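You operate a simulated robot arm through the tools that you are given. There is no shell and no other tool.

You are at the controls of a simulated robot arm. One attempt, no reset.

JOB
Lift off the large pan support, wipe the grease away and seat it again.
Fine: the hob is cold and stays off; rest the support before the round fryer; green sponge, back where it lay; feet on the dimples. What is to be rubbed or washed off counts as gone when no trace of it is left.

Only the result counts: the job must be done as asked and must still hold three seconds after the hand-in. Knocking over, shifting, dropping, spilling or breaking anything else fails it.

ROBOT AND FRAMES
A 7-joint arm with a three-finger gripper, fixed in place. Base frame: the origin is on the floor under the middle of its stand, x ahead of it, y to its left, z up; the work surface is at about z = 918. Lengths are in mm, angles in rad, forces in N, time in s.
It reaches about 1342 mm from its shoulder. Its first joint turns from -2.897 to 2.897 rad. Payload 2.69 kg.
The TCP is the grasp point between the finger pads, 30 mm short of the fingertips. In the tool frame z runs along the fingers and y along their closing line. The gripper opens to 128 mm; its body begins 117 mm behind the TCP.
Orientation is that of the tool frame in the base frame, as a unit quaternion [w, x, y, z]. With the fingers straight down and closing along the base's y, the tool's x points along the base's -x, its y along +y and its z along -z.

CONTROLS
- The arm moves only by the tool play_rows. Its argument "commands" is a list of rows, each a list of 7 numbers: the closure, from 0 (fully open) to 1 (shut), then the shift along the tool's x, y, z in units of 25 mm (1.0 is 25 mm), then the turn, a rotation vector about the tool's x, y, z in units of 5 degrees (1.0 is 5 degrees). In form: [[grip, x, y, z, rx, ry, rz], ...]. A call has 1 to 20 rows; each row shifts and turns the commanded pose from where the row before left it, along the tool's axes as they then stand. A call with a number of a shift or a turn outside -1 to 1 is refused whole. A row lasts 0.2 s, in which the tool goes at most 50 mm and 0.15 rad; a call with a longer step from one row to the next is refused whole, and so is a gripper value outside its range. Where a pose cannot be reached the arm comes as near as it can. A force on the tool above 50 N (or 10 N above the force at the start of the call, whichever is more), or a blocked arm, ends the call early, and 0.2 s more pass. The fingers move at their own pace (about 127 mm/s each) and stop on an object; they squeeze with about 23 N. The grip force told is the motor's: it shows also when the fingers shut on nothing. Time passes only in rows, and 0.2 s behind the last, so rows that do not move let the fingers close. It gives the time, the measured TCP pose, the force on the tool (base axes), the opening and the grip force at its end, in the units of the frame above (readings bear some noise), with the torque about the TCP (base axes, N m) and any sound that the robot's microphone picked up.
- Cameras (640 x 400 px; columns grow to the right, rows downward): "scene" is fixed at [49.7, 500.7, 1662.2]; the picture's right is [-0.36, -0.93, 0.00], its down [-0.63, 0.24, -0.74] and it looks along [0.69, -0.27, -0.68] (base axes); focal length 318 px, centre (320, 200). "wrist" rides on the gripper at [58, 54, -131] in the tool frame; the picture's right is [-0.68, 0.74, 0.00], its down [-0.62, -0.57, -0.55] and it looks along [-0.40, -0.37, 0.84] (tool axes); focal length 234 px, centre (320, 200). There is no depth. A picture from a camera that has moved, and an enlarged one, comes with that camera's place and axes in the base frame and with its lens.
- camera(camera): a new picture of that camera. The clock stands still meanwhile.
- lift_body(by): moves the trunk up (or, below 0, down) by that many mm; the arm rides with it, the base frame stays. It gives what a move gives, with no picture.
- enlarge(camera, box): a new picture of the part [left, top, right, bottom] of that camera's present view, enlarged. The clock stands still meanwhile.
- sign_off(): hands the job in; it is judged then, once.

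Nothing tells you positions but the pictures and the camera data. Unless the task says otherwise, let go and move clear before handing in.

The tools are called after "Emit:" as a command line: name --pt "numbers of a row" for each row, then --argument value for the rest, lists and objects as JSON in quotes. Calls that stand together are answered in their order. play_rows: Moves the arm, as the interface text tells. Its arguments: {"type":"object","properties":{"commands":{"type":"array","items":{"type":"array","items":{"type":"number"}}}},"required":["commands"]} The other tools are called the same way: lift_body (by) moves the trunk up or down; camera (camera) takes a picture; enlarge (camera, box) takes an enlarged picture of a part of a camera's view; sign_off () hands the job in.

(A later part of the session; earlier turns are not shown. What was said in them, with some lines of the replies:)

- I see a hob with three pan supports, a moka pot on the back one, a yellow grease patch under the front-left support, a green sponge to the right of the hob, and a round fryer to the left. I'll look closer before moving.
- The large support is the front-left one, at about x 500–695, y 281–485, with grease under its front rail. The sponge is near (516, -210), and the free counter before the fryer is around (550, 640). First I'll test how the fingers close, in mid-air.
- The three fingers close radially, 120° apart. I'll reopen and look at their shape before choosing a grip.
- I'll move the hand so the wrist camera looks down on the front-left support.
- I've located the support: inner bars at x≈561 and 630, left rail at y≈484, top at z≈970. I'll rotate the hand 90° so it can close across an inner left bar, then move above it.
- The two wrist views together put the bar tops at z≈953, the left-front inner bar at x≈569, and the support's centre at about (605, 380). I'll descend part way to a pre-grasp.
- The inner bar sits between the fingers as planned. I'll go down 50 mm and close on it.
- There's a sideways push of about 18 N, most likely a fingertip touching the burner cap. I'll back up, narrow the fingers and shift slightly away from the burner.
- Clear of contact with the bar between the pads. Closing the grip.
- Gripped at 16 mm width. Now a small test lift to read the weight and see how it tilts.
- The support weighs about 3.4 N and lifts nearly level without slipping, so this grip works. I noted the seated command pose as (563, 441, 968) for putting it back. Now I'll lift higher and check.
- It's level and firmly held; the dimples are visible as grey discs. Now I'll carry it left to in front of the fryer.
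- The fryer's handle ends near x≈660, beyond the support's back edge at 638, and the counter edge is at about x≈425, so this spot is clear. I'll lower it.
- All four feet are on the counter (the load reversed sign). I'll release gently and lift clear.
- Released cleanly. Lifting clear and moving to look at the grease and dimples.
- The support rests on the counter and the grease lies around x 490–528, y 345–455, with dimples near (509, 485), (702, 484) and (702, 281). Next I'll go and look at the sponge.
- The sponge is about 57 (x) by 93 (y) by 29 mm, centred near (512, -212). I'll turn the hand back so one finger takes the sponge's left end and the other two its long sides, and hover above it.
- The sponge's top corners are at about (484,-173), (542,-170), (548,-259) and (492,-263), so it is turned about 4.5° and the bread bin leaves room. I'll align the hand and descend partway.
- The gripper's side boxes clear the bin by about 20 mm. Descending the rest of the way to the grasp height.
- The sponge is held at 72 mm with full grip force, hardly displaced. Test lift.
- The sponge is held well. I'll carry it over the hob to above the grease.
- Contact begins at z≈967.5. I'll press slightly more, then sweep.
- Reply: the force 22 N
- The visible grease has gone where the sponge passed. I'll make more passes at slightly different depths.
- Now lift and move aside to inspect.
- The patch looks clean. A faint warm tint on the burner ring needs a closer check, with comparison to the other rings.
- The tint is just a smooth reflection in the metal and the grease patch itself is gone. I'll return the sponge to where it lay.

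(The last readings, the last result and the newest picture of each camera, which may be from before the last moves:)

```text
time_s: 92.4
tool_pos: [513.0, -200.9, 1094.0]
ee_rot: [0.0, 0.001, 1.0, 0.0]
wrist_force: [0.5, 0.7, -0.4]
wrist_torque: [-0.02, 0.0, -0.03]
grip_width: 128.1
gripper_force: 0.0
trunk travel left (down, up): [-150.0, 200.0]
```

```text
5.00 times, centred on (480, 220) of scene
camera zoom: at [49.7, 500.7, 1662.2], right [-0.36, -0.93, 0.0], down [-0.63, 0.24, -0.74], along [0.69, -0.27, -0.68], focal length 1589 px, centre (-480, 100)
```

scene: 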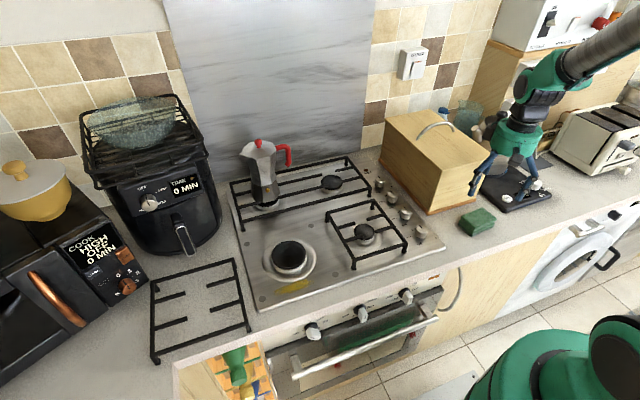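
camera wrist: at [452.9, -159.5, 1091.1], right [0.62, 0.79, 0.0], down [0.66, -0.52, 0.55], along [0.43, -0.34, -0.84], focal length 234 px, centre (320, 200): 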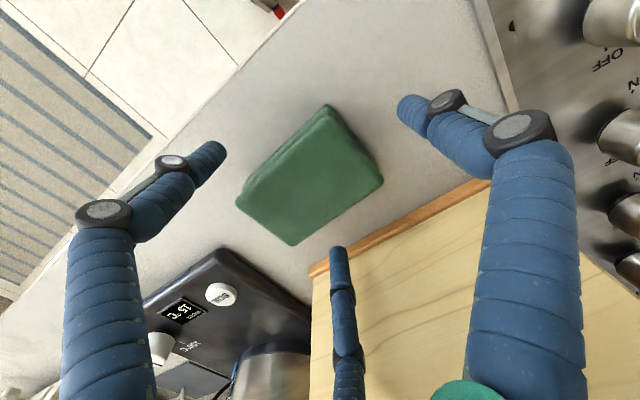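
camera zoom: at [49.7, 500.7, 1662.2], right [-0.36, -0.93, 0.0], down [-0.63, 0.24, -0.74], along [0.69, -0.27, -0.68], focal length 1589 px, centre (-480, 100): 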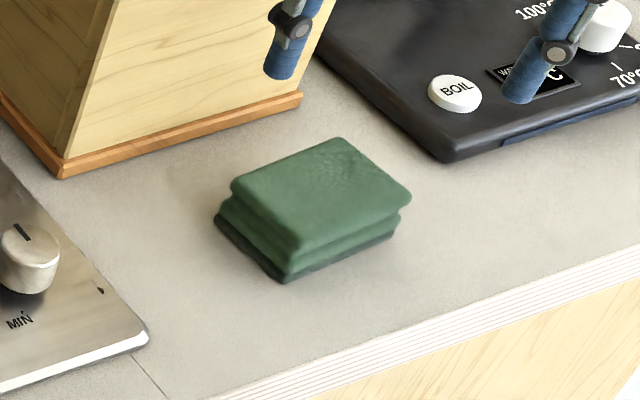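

The sponge is back within about 4 mm of where it lay. Now I'll travel back above the support.

Emit:
play_rows --pt "0.3 0 0 -1 0 0 0" --pt "0.3 0 0 -1 0 0 0" --pt "0.3 0 0 -1 0 0 0" --pt "0.3 0 0 -1 0 0 0" --pt "0.3 0 0 -0.8 0 0 0" --pt "0.3 0 1 0 0 0 0" --pt "0.3 0 1 0 0 0 0" --pt "0.3 0 1 0 0 0 0" --pt "0.3 0 1 0 0 0 0" --pt "0.3 0 1 0 0 0 0" --pt "0.3 0 1 0 0 0 0" --pt "0.3 0 1 0 0 0 0" --pt "0.3 0 1 0 0 0 0" --pt "0.3 0 1 0 0 0 0" --pt "0.3 0 1 0 0 0 0" --pt "0.3 0 1 0 0 0 0" --pt "0.3 0 1 0 0 0 0" --pt "0.3 0 1 0 0 0 0" --pt "0.3 0 1 0 0 0 0" --pt "0.3 0 1 0 0 0 0"

Emit:
play_rows --pt "0.73 0 1 0 0 0 0" --pt "0.73 0 1 0 0 0 0" --pt "0.73 0 1 0 0 0 0" --pt "0.73 0 1 0 0 0 0" --pt "0.73 0 1 0 0 0 0" --pt "0.73 0 1 0 0 0 0" --pt "0.73 0 1 0 0 0 0" --pt "0.73 0 1 0 0 0 0" --pt "0.73 0 1 0 0 0 0" --pt "0.73 0 1 0 0 0 0" --pt "0.73 0 1 0 0 0 0" --pt "0.73 0 1 0 0 0 0" --pt "0.73 0 1 0 0 0 0" --pt "0.73 0 1 0 0 0 0" --pt "0.73 0 1 0 0 0 0" --pt "0.73 0 1 0 0 0 0" --pt "0.73 0 1 0 0 0 0" --pt "0.73 0 1 0 0 0 0" --pt "0.73 0 1 0 0 0 0" --pt "0.73 0.52 0.85 0 0 0 0"

Emit:
play_rows --pt "0.73 0 1 0 0 0 0" --pt "0.73 0 0 0 0 0 1" --pt "0.73 0 0 0 0 0 1" --pt "0.73 0 0 0 0 0 1" --pt "0.73 0 0 0 0 0 1" --pt "0.73 0 0 0 0 0 1" --pt "0.73 0 0 0 0 0 1" --pt "0.73 0 0 0 0 0 1" --pt "0.73 0 0 0 0 0 1" --pt "0.73 0 0 0 0 0 1" --pt "0.73 0 0 0 0 0 1" --pt "0.73 0 0 0 0 0 1" --pt "0.73 0 0 0 0 0 1" --pt "0.73 0 0 0 0 0 1" --pt "0.73 0 0 0 0 0 1" --pt "0.73 0 0 0 0 0 1" --pt "0.73 0 0 0 0 0 1" --pt "0.73 0 0 0 0 0 1" --pt "0.73 0 0 0 0 0 1" --pt "0.73 0 0 0 0 0 0"

Emit:
camera --camera "wrist"

Emit:
camera --camera "scene"

```text
time_s: 96.6
tool_pos: [511.1, 172.5, 1213.5]
ee_rot: [0.001, 0.0, 1.0, 0.0]
wrist_force: [0.3, 0.4, 0.2]
wrist_torque: [0.01, 0.01, 0.03]
grip_width: 89.4
gripper_force: 0.0
trunk travel left (down, up): [-150.0, 200.0]
```

```text
time_s: 100.8
tool_pos: [501.4, 670.3, 1215.0]
ee_rot: [0.0, 0.0, 1.0, 0.001]
wrist_force: [-0.7, -1.2, -0.7]
wrist_torque: [0.02, -0.02, 0.0]
grip_width: 34.4
gripper_force: 0.0
trunk travel left (down, up): [-150.0, 200.0]
```

```text
time_s: 105.0
tool_pos: [499.6, 694.3, 1214.5]
ee_rot: [0.0, 0.707, 0.707, 0.001]
wrist_force: [0.1, 0.4, 0.4]
wrist_torque: [-0.01, 0.02, -0.03]
grip_width: 34.5
gripper_force: 0.1
trunk travel left (down, up): [-150.0, 200.0]
```

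```text
taken
camera wrist: at [552.7, 752.2, 1345.7], right [0.74, -0.68, 0.0], down [-0.57, -0.61, 0.55], along [-0.37, -0.4, -0.84], focal length 234 px, centre (320, 200)
```

wrist: 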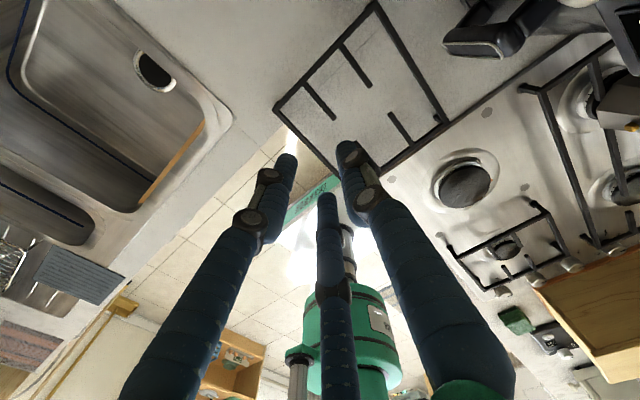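

```text
taken
```

scene: 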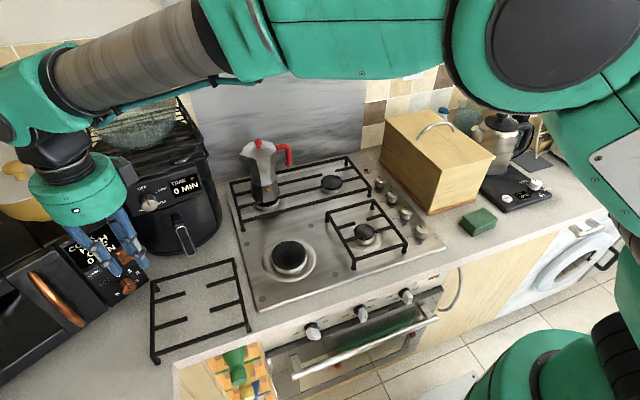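

The hand is directly above its release point. Descending in two stages and checking alignment.

Emit:
play_rows --pt "0.73 0 0 1 0 0 0" --pt "0.73 0 0 1 0 0 0" --pt "0.73 0 0 1 0 0 0" --pt "0.73 0 0 1 0 0 0" --pt "0.73 0 0 1 0 0 0" --pt "0.73 0 0 1 0 0 0" --pt "0.73 0 0 1 0 0 0" --pt "0.73 0 0 1 0 0 0" --pt "0.73 0 0 0.6 0 0 0" --pt "0.73 0 0 0 0 0 0"

Emit:
enlarge --camera "wrist" --box '[180, 60, 460, 240]'

```text
time_s: 107.2
tool_pos: [499.5, 696.0, 997.9]
ee_rot: [0.0, 0.707, 0.707, 0.0]
wrist_force: [0.4, 0.2, -0.2]
wrist_torque: [-0.01, 0.02, -0.03]
grip_width: 35.0
gripper_force: 0.0
trunk travel left (down, up): [-150.0, 200.0]
```

```text
2.22 times, centred on (320, 150) of wrist
camera zoom: at [553.1, 754.0, 1128.7], right [0.74, -0.68, 0.0], down [-0.57, -0.62, 0.55], along [-0.37, -0.4, -0.84], focal length 520 px, centre (320, 311)
```

zoom: 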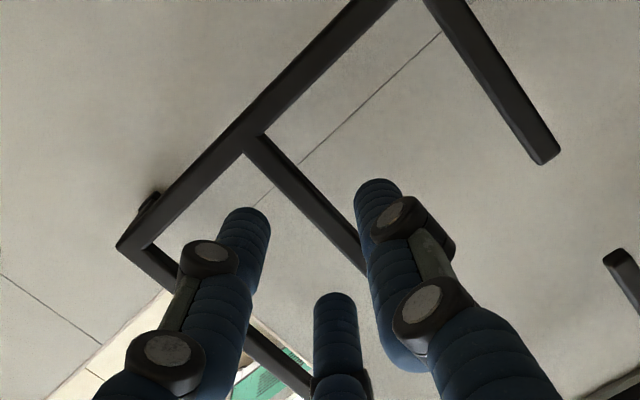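

Emit:
play_rows --pt "0.73 0 0 0.5 0 0 0" --pt "0.73 0 0 0.5 0 0 0" --pt "0.73 0 0 0.36 0 0 0" --pt "0.73 0 0 0.2 0 0 0" --pt "0.73 0 0 0 0 0 0"

Emit:
enlarge --camera "wrist" --box '[180, 60, 460, 240]'

```text
time_s: 108.4
tool_pos: [499.1, 694.9, 960.3]
ee_rot: [0.001, 0.708, 0.707, 0.001]
wrist_force: [0.4, 0.3, 0.0]
wrist_torque: [-0.01, -0.03, -0.01]
grip_width: 34.6
gripper_force: 0.1
trunk travel left (down, up): [-150.0, 200.0]
```

```text
2.22 times, centred on (320, 150) of wrist
camera zoom: at [552.5, 753.0, 1090.5], right [0.74, -0.68, 0.0], down [-0.57, -0.62, 0.55], along [-0.37, -0.4, -0.84], focal length 520 px, centre (320, 311)
```

zoom: 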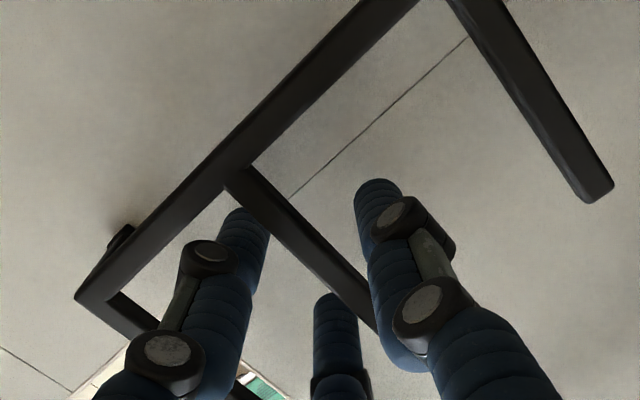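

Emit:
play_rows --pt "1 0 0 0 0 0 0" --pt "1 0 0 0 0 0 0" --pt "1 0 0 0 0 0 0" --pt "1 0 0 0 0 0 0"

Emit:
play_rows --pt "1 0 0 -0.1 0 0 0" --pt "1 0 0 -0.2 0 0 0" --pt "1 0 0 -0.4 0 0 0" --pt "1 0 0 -0.5 0 0 0" --pt "1 0 0 -0.5 0 0 0" --pt "1 0 0 -0.5 0 0 0" --pt "1 0 0 -0.5 0 0 0" --pt "1 0 0 -0.5 0 0 0" --pt "1 0 0 -0.5 0 0 0" --pt "1 0 0 -0.3 0 0 0" --pt "1 0 0 0 0 0 0"

Emit:
enlarge --camera "wrist" --box '[180, 60, 460, 240]'

Emit:
camera --camera "scene"

```text
time_s: 109.4
tool_pos: [498.6, 695.3, 959.6]
ee_rot: [0.0, 0.707, 0.707, 0.0]
wrist_force: [0.2, -0.4, 0.2]
wrist_torque: [0.04, -0.01, -0.07]
grip_width: 16.0
gripper_force: 23.5
trunk travel left (down, up): [-150.0, 200.0]
```

```text
time_s: 111.8
tool_pos: [499.6, 695.8, 1059.5]
ee_rot: [0.0, 0.707, 0.707, 0.0]
wrist_force: [0.6, -0.5, -3.9]
wrist_torque: [0.21, 0.12, 0.01]
grip_width: 15.8
gripper_force: 23.3
trunk travel left (down, up): [-150.0, 200.0]
```

```text
2.22 times, centred on (320, 150) of wrist
camera zoom: at [552.9, 753.0, 1190.9], right [0.74, -0.68, 0.0], down [-0.57, -0.62, 0.55], along [-0.37, -0.4, -0.84], focal length 520 px, centre (320, 311)
```

zoom: 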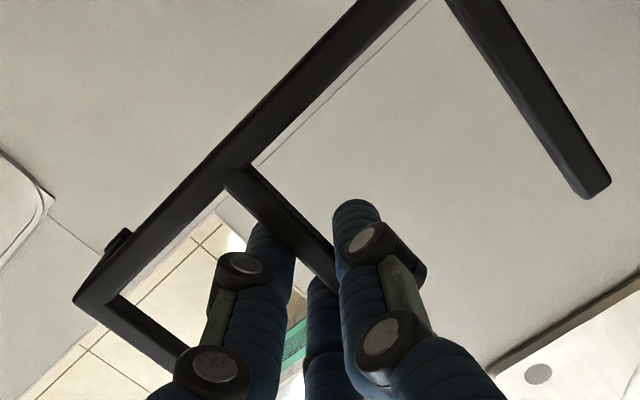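

```text
taken
```

scene: 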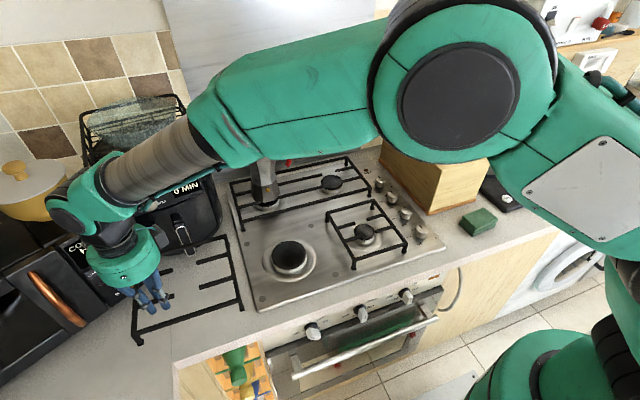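

The support is held level again (it sits about 2–3 mm further left in the grip, which I'll compensate for). Carrying it back over the hob.

Emit:
play_rows --pt "1 -0.4 0.1 0 0 0 0" --pt "1 -0.7 0.2 0 0 0 0" --pt "1 -0.8 0.2 0 0 0 0" --pt "1 -0.8 0.2 0 0 0 0" --pt "1 -0.8 0.2 0 0 0 0" --pt "1 -0.8 0.2 0 0 0 0" --pt "1 -0.8 0.2 0 0 0 0" --pt "1 -0.8 0.2 0 0 0 0" --pt "1 -0.8 0.2 0 0 0 0" --pt "1 -0.8 0.2 0 0 0 0" --pt "1 -0.8 0.2 0 0 0 0" --pt "1 -0.8 0.2 0 0 0 0" --pt "1 -0.7 0.2 0 0 0 0" --pt "1 -0.5 0.1 0 0 0 0" --pt "1 0 0 0 0 0 0"

Emit:
enlarge --camera "wrist" --box '[180, 60, 460, 240]'

Emit:
enlarge --camera "scene" --box '[180, 160, 380, 310]'

```text
time_s: 115.0
tool_pos: [564.6, 437.3, 1060.6]
ee_rot: [0.001, 0.706, 0.708, 0.0]
wrist_force: [-0.2, -0.2, -2.9]
wrist_torque: [0.19, 0.12, -0.01]
grip_width: 15.8
gripper_force: 23.0
trunk travel left (down, up): [-150.0, 200.0]
```

```text
2.22 times, centred on (320, 150) of wrist
camera zoom: at [617.8, 494.4, 1192.2], right [0.74, -0.68, 0.0], down [-0.57, -0.62, 0.55], along [-0.37, -0.4, -0.84], focal length 520 px, centre (320, 311)
```

zoom: 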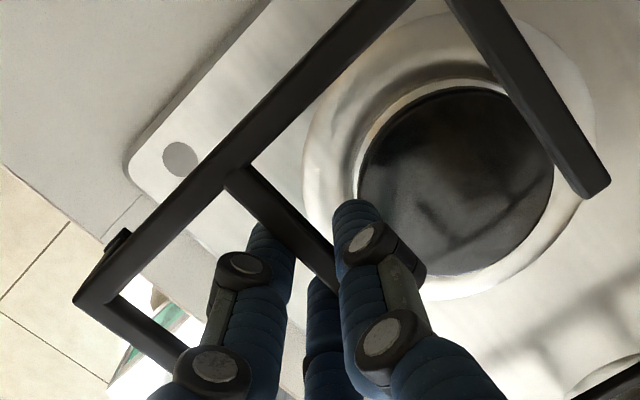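

```text
2.67 times, centred on (280, 235) of scene
camera zoom: at [49.7, 500.7, 1662.2], right [-0.36, -0.93, 0.0], down [-0.63, 0.24, -0.74], along [0.69, -0.27, -0.68], focal length 847 px, centre (427, 107)
```

zoom: 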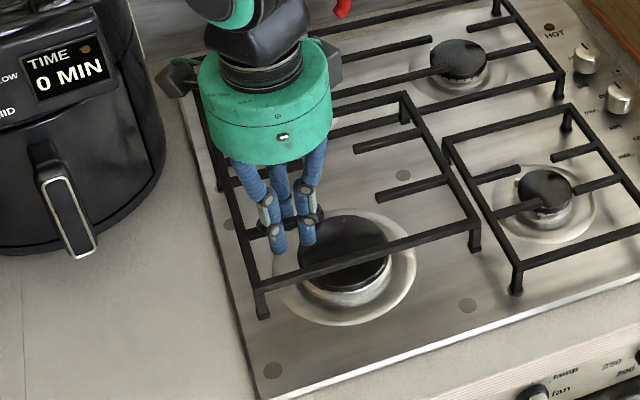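

Relative to the dimples the support looks the same as when first lifted. Lowering towards the hob.

Emit:
play_rows --pt "1 0 0 0.3 0 0 0" --pt "1 0 0 0.5 0 0 0" --pt "1 0 0 0.5 0 0 0" --pt "1 0 0 0.5 0 0 0" --pt "1 0 0 0.5 0 0 0" --pt "1 0 0 0.4 0 0 0" --pt "1 0 0 0.3 0 0 0" --pt "1 0 0 0.2 0 0 0" --pt "1 0 0 0 0 0 0"

Emit:
enlarge --camera "wrist" --box '[180, 60, 460, 240]'

Emit:
enlarge --camera "scene" --box '[220, 200, 350, 310]'

```text
time_s: 117.0
tool_pos: [563.2, 436.2, 980.8]
ee_rot: [0.0, 0.708, 0.707, 0.0]
wrist_force: [0.3, 0.0, -3.9]
wrist_torque: [0.26, 0.15, 0.03]
grip_width: 15.6
gripper_force: 22.6
trunk travel left (down, up): [-150.0, 200.0]
```

```text
2.22 times, centred on (320, 150) of wrist
camera zoom: at [617.3, 494.4, 1111.7], right [0.74, -0.68, 0.0], down [-0.57, -0.62, 0.55], along [-0.37, -0.4, -0.84], focal length 520 px, centre (320, 311)
```

zoom: 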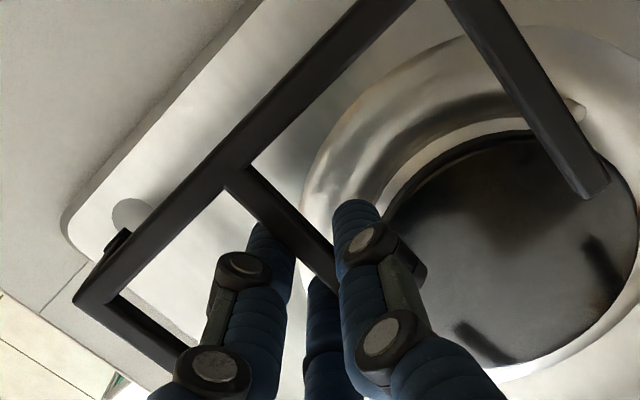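

```text
3.64 times, centred on (285, 255) of scene
camera zoom: at [49.7, 500.7, 1662.2], right [-0.36, -0.93, 0.0], down [-0.63, 0.24, -0.74], along [0.69, -0.27, -0.68], focal length 1156 px, centre (447, 0)
```

zoom: 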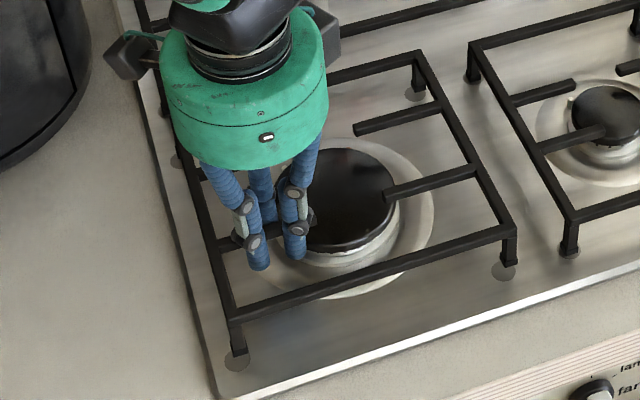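

Zooming in on each foot against its dimple before the final few millimetres.

Emit:
enlarge --camera "scene" --box '[250, 285, 290, 310]'

Emit:
enlarge --camera "scene" --box '[320, 260, 360, 285]'

Emit:
enlarge --camera "scene" --box '[295, 210, 335, 235]'

Emit:
enlarge --camera "wrist" --box '[200, 130, 260, 200]'

```text
16.00 times, centred on (270, 298) of scene
camera zoom: at [49.7, 500.7, 1662.2], right [-0.36, -0.93, 0.0], down [-0.63, 0.24, -0.74], along [0.69, -0.27, -0.68], focal length 5084 px, centre (1120, -1360)
```

zoom: 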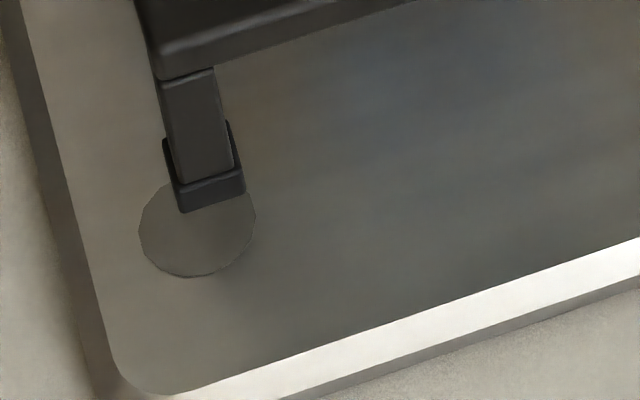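

```text
16.00 times, centred on (340, 272) of scene
camera zoom: at [49.7, 500.7, 1662.2], right [-0.36, -0.93, 0.0], down [-0.63, 0.24, -0.74], along [0.69, -0.27, -0.68], focal length 5084 px, centre (0, -960)
```

zoom: 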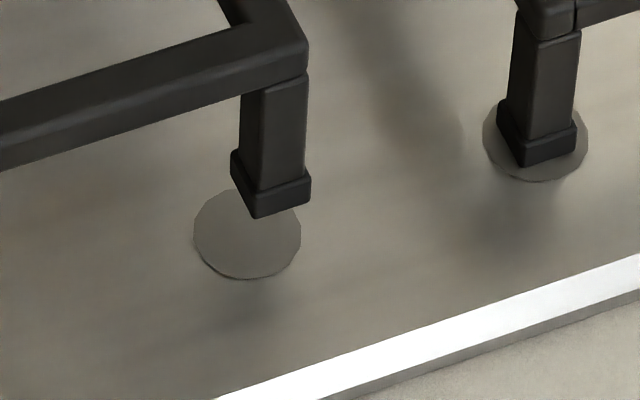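

```text
16.00 times, centred on (315, 222) of scene
camera zoom: at [49.7, 500.7, 1662.2], right [-0.36, -0.93, 0.0], down [-0.63, 0.24, -0.74], along [0.69, -0.27, -0.68], focal length 5084 px, centre (400, -160)
```

zoom: 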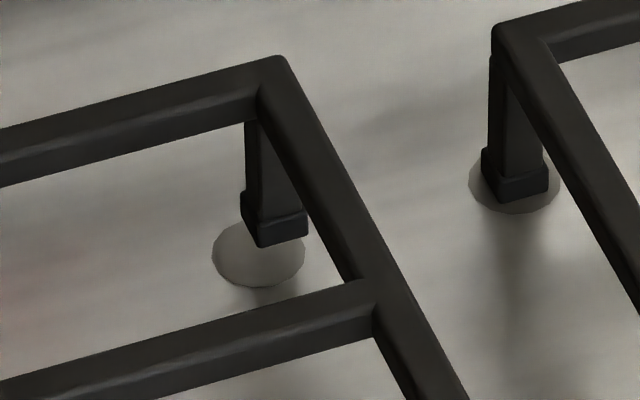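

```text
5.71 times, centred on (230, 165) of wrist
camera zoom: at [617.3, 494.4, 1111.7], right [0.74, -0.68, 0.0], down [-0.57, -0.62, 0.55], along [-0.37, -0.4, -0.84], focal length 1338 px, centre (834, 400)
```

zoom: 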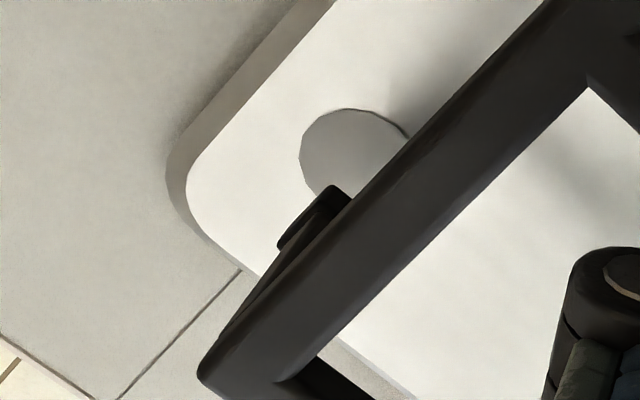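

The high zoom shows the feet about 3.5 mm too far right (−y), with a slight droop at the back-right foot. I'll shift +3.5 mm in y, lower most of the rest and re-check.

Emit:
play_rows --pt "1 0.14 0 0 0 0 0" --pt "1 0 0 0.1 0 0 0" --pt "1 0 0 0.1 0 0 0" --pt "1 0 0 0 0 0 0"

Emit:
enlarge --camera "scene" --box '[250, 285, 290, 310]'

Emit:
enlarge --camera "scene" --box '[320, 260, 360, 285]'

Emit:
enlarge --camera "scene" --box '[295, 210, 335, 235]'

```text
time_s: 118.0
tool_pos: [564.7, 440.2, 975.1]
ee_rot: [-0.001, 0.707, 0.707, -0.001]
wrist_force: [-0.6, 0.7, -3.5]
wrist_torque: [0.19, 0.14, -0.01]
grip_width: 15.7
gripper_force: 23.0
trunk travel left (down, up): [-150.0, 200.0]
```

```text
16.00 times, centred on (270, 298) of scene
camera zoom: at [49.7, 500.7, 1662.2], right [-0.36, -0.93, 0.0], down [-0.63, 0.24, -0.74], along [0.69, -0.27, -0.68], focal length 5084 px, centre (1120, -1360)
```

zoom: 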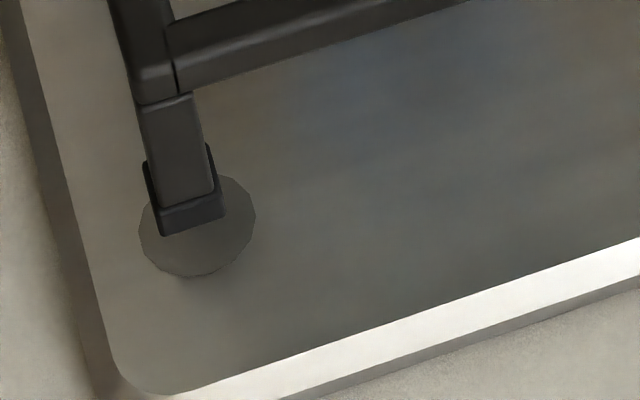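

```text
16.00 times, centred on (340, 272) of scene
camera zoom: at [49.7, 500.7, 1662.2], right [-0.36, -0.93, 0.0], down [-0.63, 0.24, -0.74], along [0.69, -0.27, -0.68], focal length 5084 px, centre (0, -960)
```

zoom: 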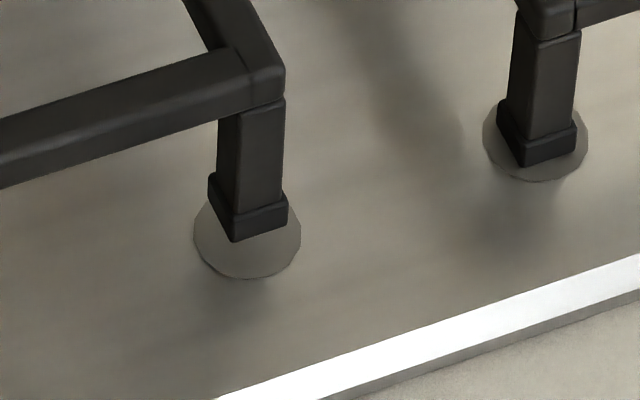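

```text
16.00 times, centred on (315, 222) of scene
camera zoom: at [49.7, 500.7, 1662.2], right [-0.36, -0.93, 0.0], down [-0.63, 0.24, -0.74], along [0.69, -0.27, -0.68], focal length 5084 px, centre (400, -160)
```

zoom: 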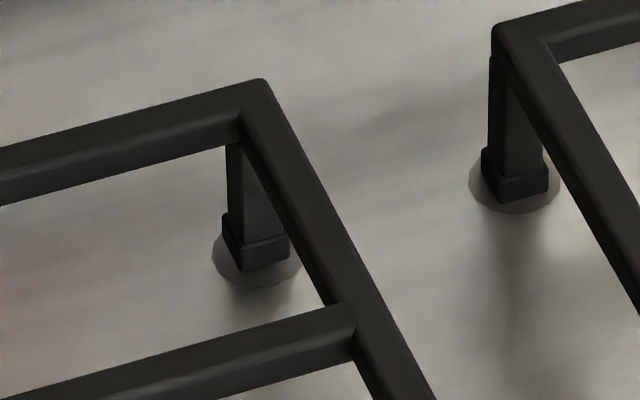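

Laterally the feet now line up with the dimples; the remaining error is a ~1.3° droop toward the back right. I'll level it with a tiny hand tilt and lower further.

Emit:
play_rows --pt "1 0 -0.04 0 -0.26 -0.15 0" --pt "1 0 0 0 0 0 0" --pt "1 0 0 0.1 0 0 0" --pt "1 0 0 0 0 0 0"

Emit:
enlarge --camera "scene" --box '[250, 285, 290, 310]'

Emit:
enlarge --camera "scene" --box '[320, 260, 360, 285]'

Emit:
enlarge --camera "scene" --box '[295, 210, 335, 235]'

```text
time_s: 119.0
tool_pos: [564.4, 440.8, 973.1]
ee_rot: [0.013, 0.707, 0.707, 0.003]
wrist_force: [1.0, -0.2, -3.3]
wrist_torque: [0.18, 0.14, 0.01]
grip_width: 15.7
gripper_force: 22.9
trunk travel left (down, up): [-150.0, 200.0]
```

```text
16.00 times, centred on (270, 298) of scene
camera zoom: at [49.7, 500.7, 1662.2], right [-0.36, -0.93, 0.0], down [-0.63, 0.24, -0.74], along [0.69, -0.27, -0.68], focal length 5084 px, centre (1120, -1360)
```

zoom: 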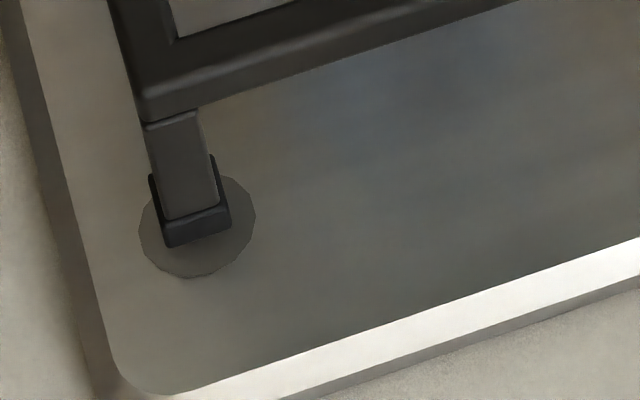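

```text
16.00 times, centred on (340, 272) of scene
camera zoom: at [49.7, 500.7, 1662.2], right [-0.36, -0.93, 0.0], down [-0.63, 0.24, -0.74], along [0.69, -0.27, -0.68], focal length 5084 px, centre (0, -960)
```

zoom: 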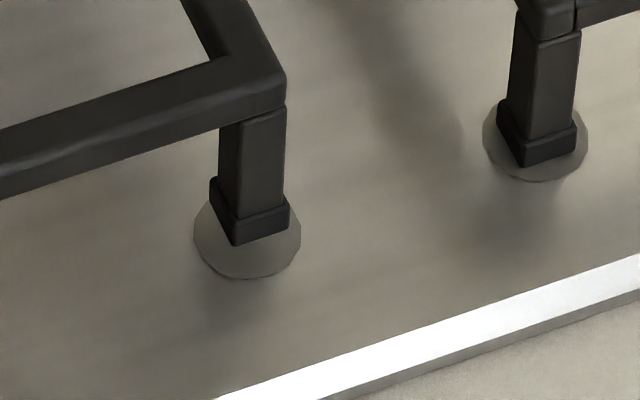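

```text
16.00 times, centred on (315, 222) of scene
camera zoom: at [49.7, 500.7, 1662.2], right [-0.36, -0.93, 0.0], down [-0.63, 0.24, -0.74], along [0.69, -0.27, -0.68], focal length 5084 px, centre (400, -160)
```

zoom: 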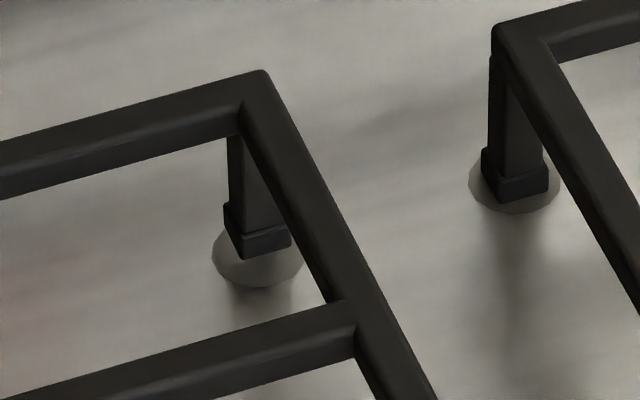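

All three visible feet are now level and within about 1 mm of their dimples. Lowering to contact in small steps.

Emit:
play_rows --pt "1 0 0 0.1 0 0 0" --pt "1 0 0 0 0 0 0"

Emit:
play_rows --pt "1 0 0 0.06 0 0 0" --pt "1 0 0 0 0 0 0"

Emit:
play_rows --pt "1 0 0 0.05 0 0 0" --pt "1 0 0 0 0 0 0"

```text
time_s: 119.6
tool_pos: [562.5, 440.2, 970.3]
ee_rot: [0.013, 0.706, 0.708, 0.002]
wrist_force: [-0.8, 1.0, -2.8]
wrist_torque: [0.19, 0.14, -0.03]
grip_width: 15.9
gripper_force: 22.9
trunk travel left (down, up): [-150.0, 200.0]
```

```text
time_s: 120.2
tool_pos: [564.1, 439.8, 969.0]
ee_rot: [0.013, 0.707, 0.707, 0.004]
wrist_force: [0.0, -0.3, -3.9]
wrist_torque: [0.18, 0.16, 0.02]
grip_width: 16.0
gripper_force: 23.0
trunk travel left (down, up): [-150.0, 200.0]
```

```text
time_s: 120.8
tool_pos: [564.0, 440.2, 967.7]
ee_rot: [0.013, 0.707, 0.707, 0.003]
wrist_force: [0.1, -0.2, -2.0]
wrist_torque: [0.31, 0.11, 0.01]
grip_width: 15.7
gripper_force: 23.1
trunk travel left (down, up): [-150.0, 200.0]
```

Emit:
play_rows --pt "1 0 0 0.04 0 0 0" --pt "1 0 0 0 0 0 0"

Emit:
enlarge --camera "scene" --box '[250, 285, 290, 310]'

Emit:
enlarge --camera "scene" --box '[320, 260, 360, 285]'

Emit:
enlarge --camera "scene" --box '[295, 210, 335, 235]'

```text
time_s: 121.4
tool_pos: [564.5, 439.6, 967.0]
ee_rot: [0.013, 0.707, 0.707, 0.005]
wrist_force: [2.9, -1.3, 5.5]
wrist_torque: [0.59, 0.02, 0.04]
grip_width: 15.9
gripper_force: 23.4
trunk travel left (down, up): [-150.0, 200.0]
```

```text
16.00 times, centred on (270, 298) of scene
camera zoom: at [49.7, 500.7, 1662.2], right [-0.36, -0.93, 0.0], down [-0.63, 0.24, -0.74], along [0.69, -0.27, -0.68], focal length 5084 px, centre (1120, -1360)
```

zoom: 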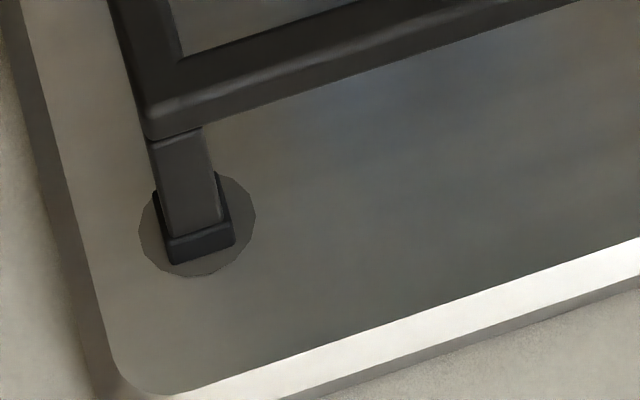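

```text
16.00 times, centred on (340, 272) of scene
camera zoom: at [49.7, 500.7, 1662.2], right [-0.36, -0.93, 0.0], down [-0.63, 0.24, -0.74], along [0.69, -0.27, -0.68], focal length 5084 px, centre (0, -960)
```

zoom: 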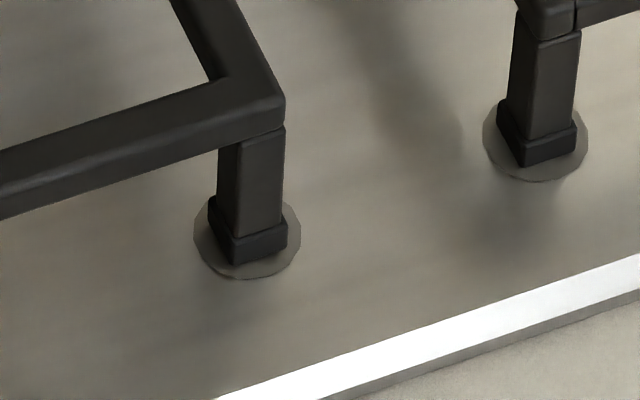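

```text
16.00 times, centred on (315, 222) of scene
camera zoom: at [49.7, 500.7, 1662.2], right [-0.36, -0.93, 0.0], down [-0.63, 0.24, -0.74], along [0.69, -0.27, -0.68], focal length 5084 px, centre (400, -160)
```

zoom: 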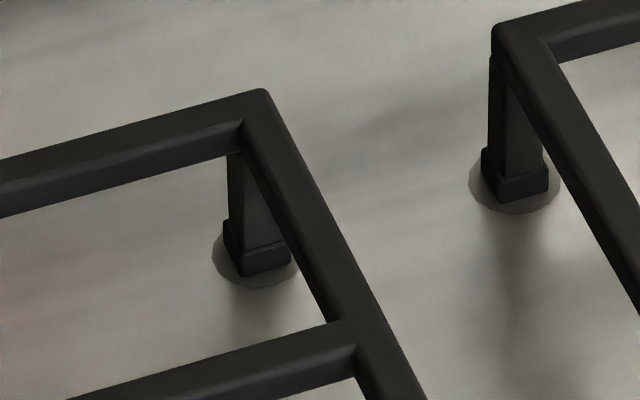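

All feet sit within their dimples. Releasing gently.

Emit:
play_rows --pt "0.88 0 0 0 0 0 0" --pt "0.8 0 0 0 0 0 0" --pt "0.73 0 0 0 0 0 0" --pt "0.73 0 0 0 0 0 0"

Emit:
enlarge --camera "wrist" --box '[180, 60, 460, 240]'

```text
time_s: 122.4
tool_pos: [563.6, 440.5, 967.2]
ee_rot: [0.013, 0.707, 0.707, 0.003]
wrist_force: [-0.1, 0.1, -0.5]
wrist_torque: [-0.02, 0.0, 0.0]
grip_width: 34.4
gripper_force: 0.0
trunk travel left (down, up): [-150.0, 200.0]
```

```text
2.22 times, centred on (320, 150) of wrist
camera zoom: at [613.5, 499.7, 1098.3], right [0.74, -0.68, 0.03], down [-0.58, -0.61, 0.54], along [-0.35, -0.42, -0.84], focal length 520 px, centre (320, 311)
```

zoom: 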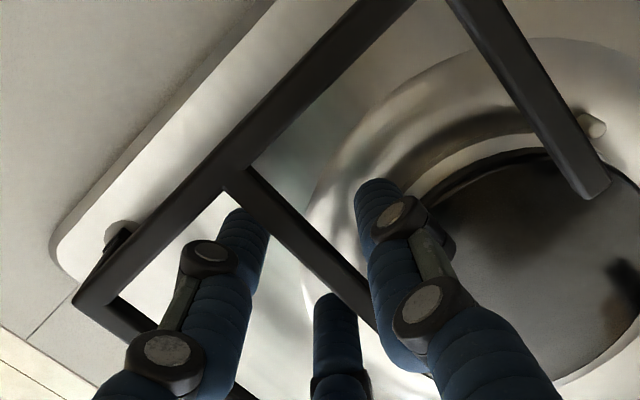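

Released with no residual force. Lifting straight up and clear, undoing the small tilt first.

Emit:
play_rows --pt "0.73 0 0 0 0.26 0.15 0" --pt "0.73 0 0 -0.3 0 0 0" --pt "0.73 0 0 -0.6 0 0 0" --pt "0.73 0 0 -0.9 0 0 0" --pt "0.73 0 0 -1 0 0 0" --pt "0.73 0 0 -1 0 0 0" --pt "0.73 0 0 -1 0 0 0" --pt "0.73 0 0 -1 0 0 0" --pt "0.73 0 0 -1 0 0 0" --pt "0.73 0 0 -1 0 0 0" --pt "0.73 0 0 -1 0 0 0" --pt "0.73 0 0 -1 0 0 0" --pt "0.73 0 0 0 0 0 0"

Emit:
play_rows --pt "0.73 -1 0 0 0 0 0" --pt "0.73 -1 0 0 0 0 0" --pt "0.73 -1 0 0 0 0 0" --pt "0.73 -1 0 0 0 0 0" --pt "0.73 -1 0 0 0 0 0" --pt "0.73 -1 0 0 0 0 0" --pt "0.73 -1 0 0 0 0 0" --pt "0.73 -1 0 0 0 0 0" --pt "0.73 -1 0 0 0 0 0" --pt "0.73 -1 0 0 0 0 0" --pt "0.73 -1 0 0 0 0 0" --pt "0.73 -1 0 0 0 0 0" --pt "0.73 -1 0 0 0 0 0" --pt "0.73 -1 0 0 0 0 0" --pt "0.73 0 0 0 0 0 0"

Emit:
camera --camera "scene"

Emit:
enlarge --camera "scene" --box '[220, 200, 350, 320]'

Emit:
enlarge --camera "scene" --box '[250, 285, 290, 310]'

Emit:
enlarge --camera "scene" --box '[320, 260, 360, 285]'

Emit:
enlarge --camera "scene" --box '[295, 210, 335, 235]'

Emit:
enlarge --camera "scene" --box '[225, 225, 265, 250]'

```text
time_s: 125.2
tool_pos: [562.6, 440.0, 1214.0]
ee_rot: [0.0, 0.707, 0.707, 0.0]
wrist_force: [0.4, 0.3, -0.6]
wrist_torque: [0.02, -0.04, -0.01]
grip_width: 34.9
gripper_force: 0.1
trunk travel left (down, up): [-150.0, 200.0]
```

```text
time_s: 128.4
tool_pos: [564.6, 90.8, 1212.6]
ee_rot: [0.001, 0.707, 0.707, 0.0]
wrist_force: [0.4, -1.0, 0.2]
wrist_torque: [0.06, 0.01, -0.01]
grip_width: 34.6
gripper_force: 0.0
trunk travel left (down, up): [-150.0, 200.0]
```

```text
taken
```

scene: 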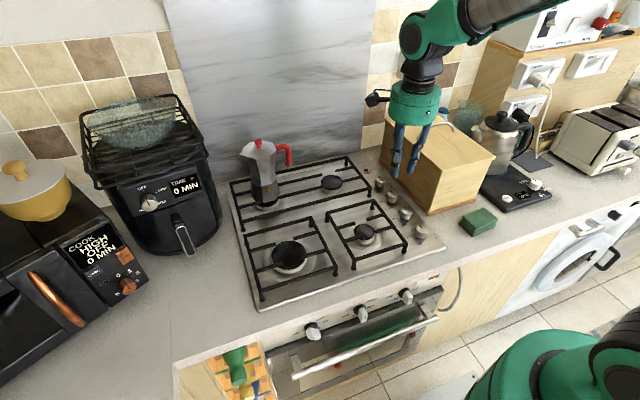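

```text
3.33 times, centred on (285, 260) of scene
camera zoom: at [49.7, 500.7, 1662.2], right [-0.36, -0.93, 0.0], down [-0.63, 0.24, -0.74], along [0.69, -0.27, -0.68], focal length 1059 px, centre (437, 0)
```

zoom: 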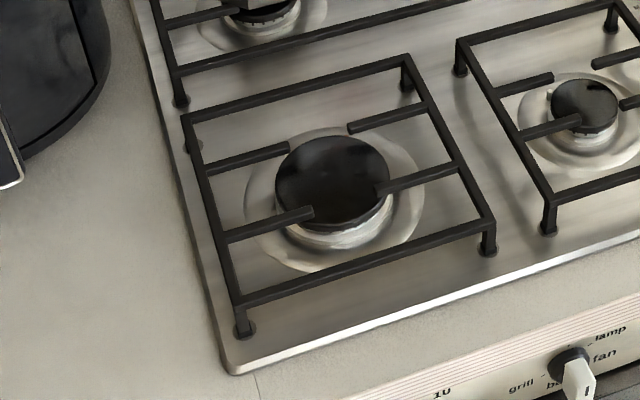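

```text
16.00 times, centred on (270, 298) of scene
camera zoom: at [49.7, 500.7, 1662.2], right [-0.36, -0.93, 0.0], down [-0.63, 0.24, -0.74], along [0.69, -0.27, -0.68], focal length 5084 px, centre (1120, -1360)
```

zoom: 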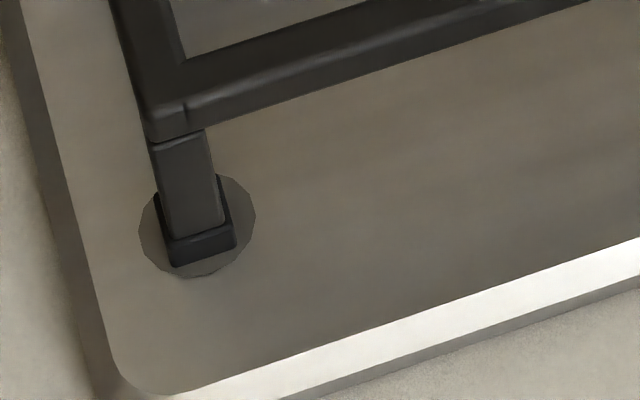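

```text
16.00 times, centred on (340, 272) of scene
camera zoom: at [49.7, 500.7, 1662.2], right [-0.36, -0.93, 0.0], down [-0.63, 0.24, -0.74], along [0.69, -0.27, -0.68], focal length 5084 px, centre (0, -960)
```

zoom: 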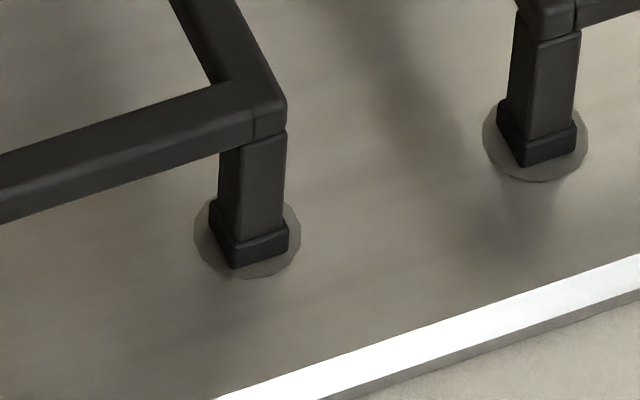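

```text
16.00 times, centred on (315, 222) of scene
camera zoom: at [49.7, 500.7, 1662.2], right [-0.36, -0.93, 0.0], down [-0.63, 0.24, -0.74], along [0.69, -0.27, -0.68], focal length 5084 px, centre (400, -160)
```

zoom: 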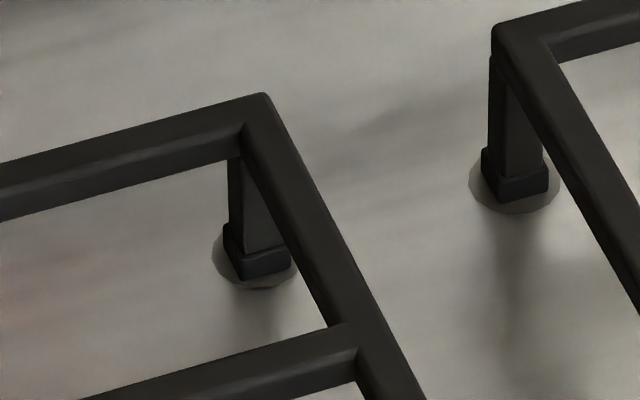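

```text
16.00 times, centred on (245, 238) of scene
camera zoom: at [49.7, 500.7, 1662.2], right [-0.36, -0.93, 0.0], down [-0.63, 0.24, -0.74], along [0.69, -0.27, -0.68], focal length 5084 px, centre (1520, -400)
```

zoom: 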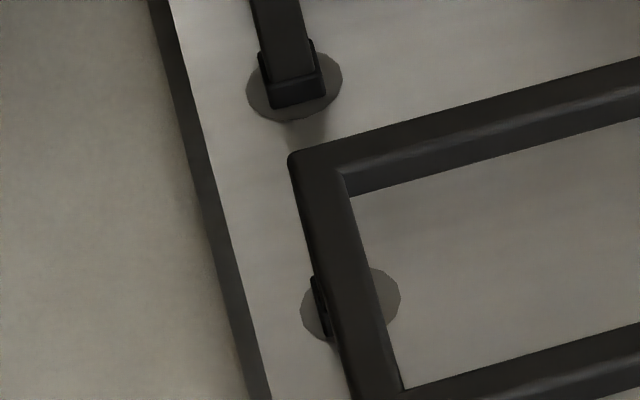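

Emit:
enlarge --camera "scene" --box '[255, 265, 330, 312]'

Emit:
enlarge --camera "scene" --box '[430, 180, 530, 260]'

Emit:
camera --camera "wrist"

```text
8.51 times, centred on (292, 288) of scene
camera zoom: at [49.7, 500.7, 1662.2], right [-0.36, -0.93, 0.0], down [-0.63, 0.24, -0.74], along [0.69, -0.27, -0.68], focal length 2704 px, centre (554, -553)
```

zoom: 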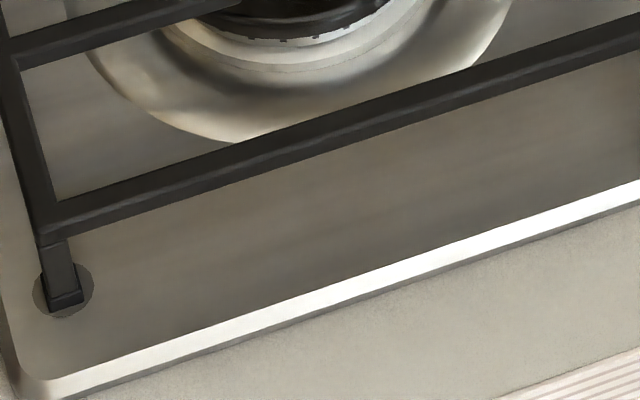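

```text
5.00 times, centred on (480, 220) of scene
camera zoom: at [49.7, 500.7, 1662.2], right [-0.36, -0.93, 0.0], down [-0.63, 0.24, -0.74], along [0.69, -0.27, -0.68], focal length 1589 px, centre (-480, 100)
```

zoom: 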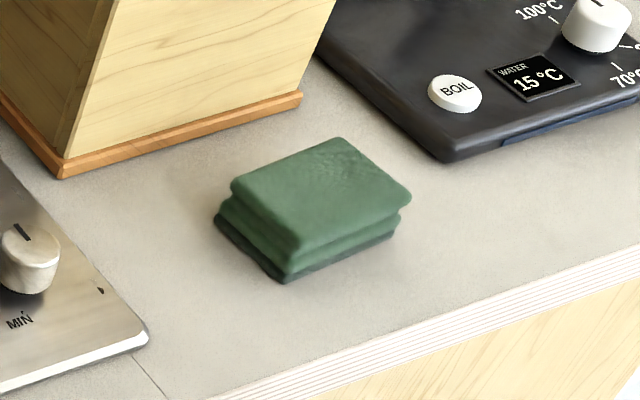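

```text
taken
camera wrist: at [617.5, 147.8, 1343.7], right [0.74, -0.68, 0.0], down [-0.57, -0.62, 0.55], along [-0.37, -0.4, -0.84], focal length 234 px, centre (320, 200)
```

wrist: 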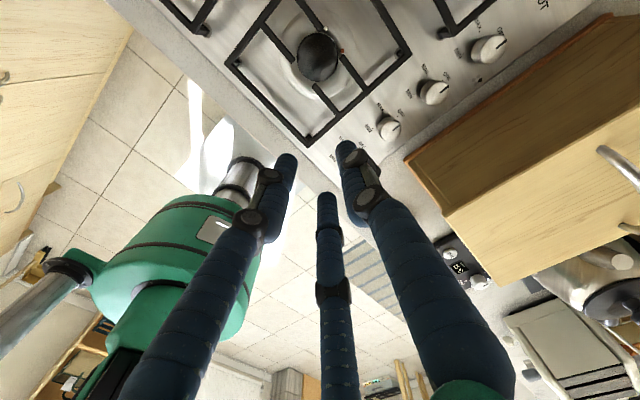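

The hob shows no grease, the support's four feet rest on the dimples, and the sponge is back in its place. Nothing else looks moved and the hand is clear, so I'm handing in.

Emit:
sign_off

```text
The job is handed in.
```

The job is done and handed in. The large pan support is back on the hob with all four feet on their dimples, and no trace of the grease shows in close-up pictures.

- **Support:** I lifted it off and rested it on the counter in front of the round fryer while I wiped. I then seated it again, with the three feet I could measure within about 1 mm of their dimple centres.
- **Sponge:** I wiped with the green sponge and put it back about 4 mm from where it first lay.
- **Burner contact:** On my first approach a fingertip most likely pressed against the burner cap, with about 18 N. I backed off at once, and the cap looks unmoved in the before and after pictures.
- **Other objects:** Nothing else was knocked over or shifted as far as the pictures show. The hand was open and clear at hand-in.
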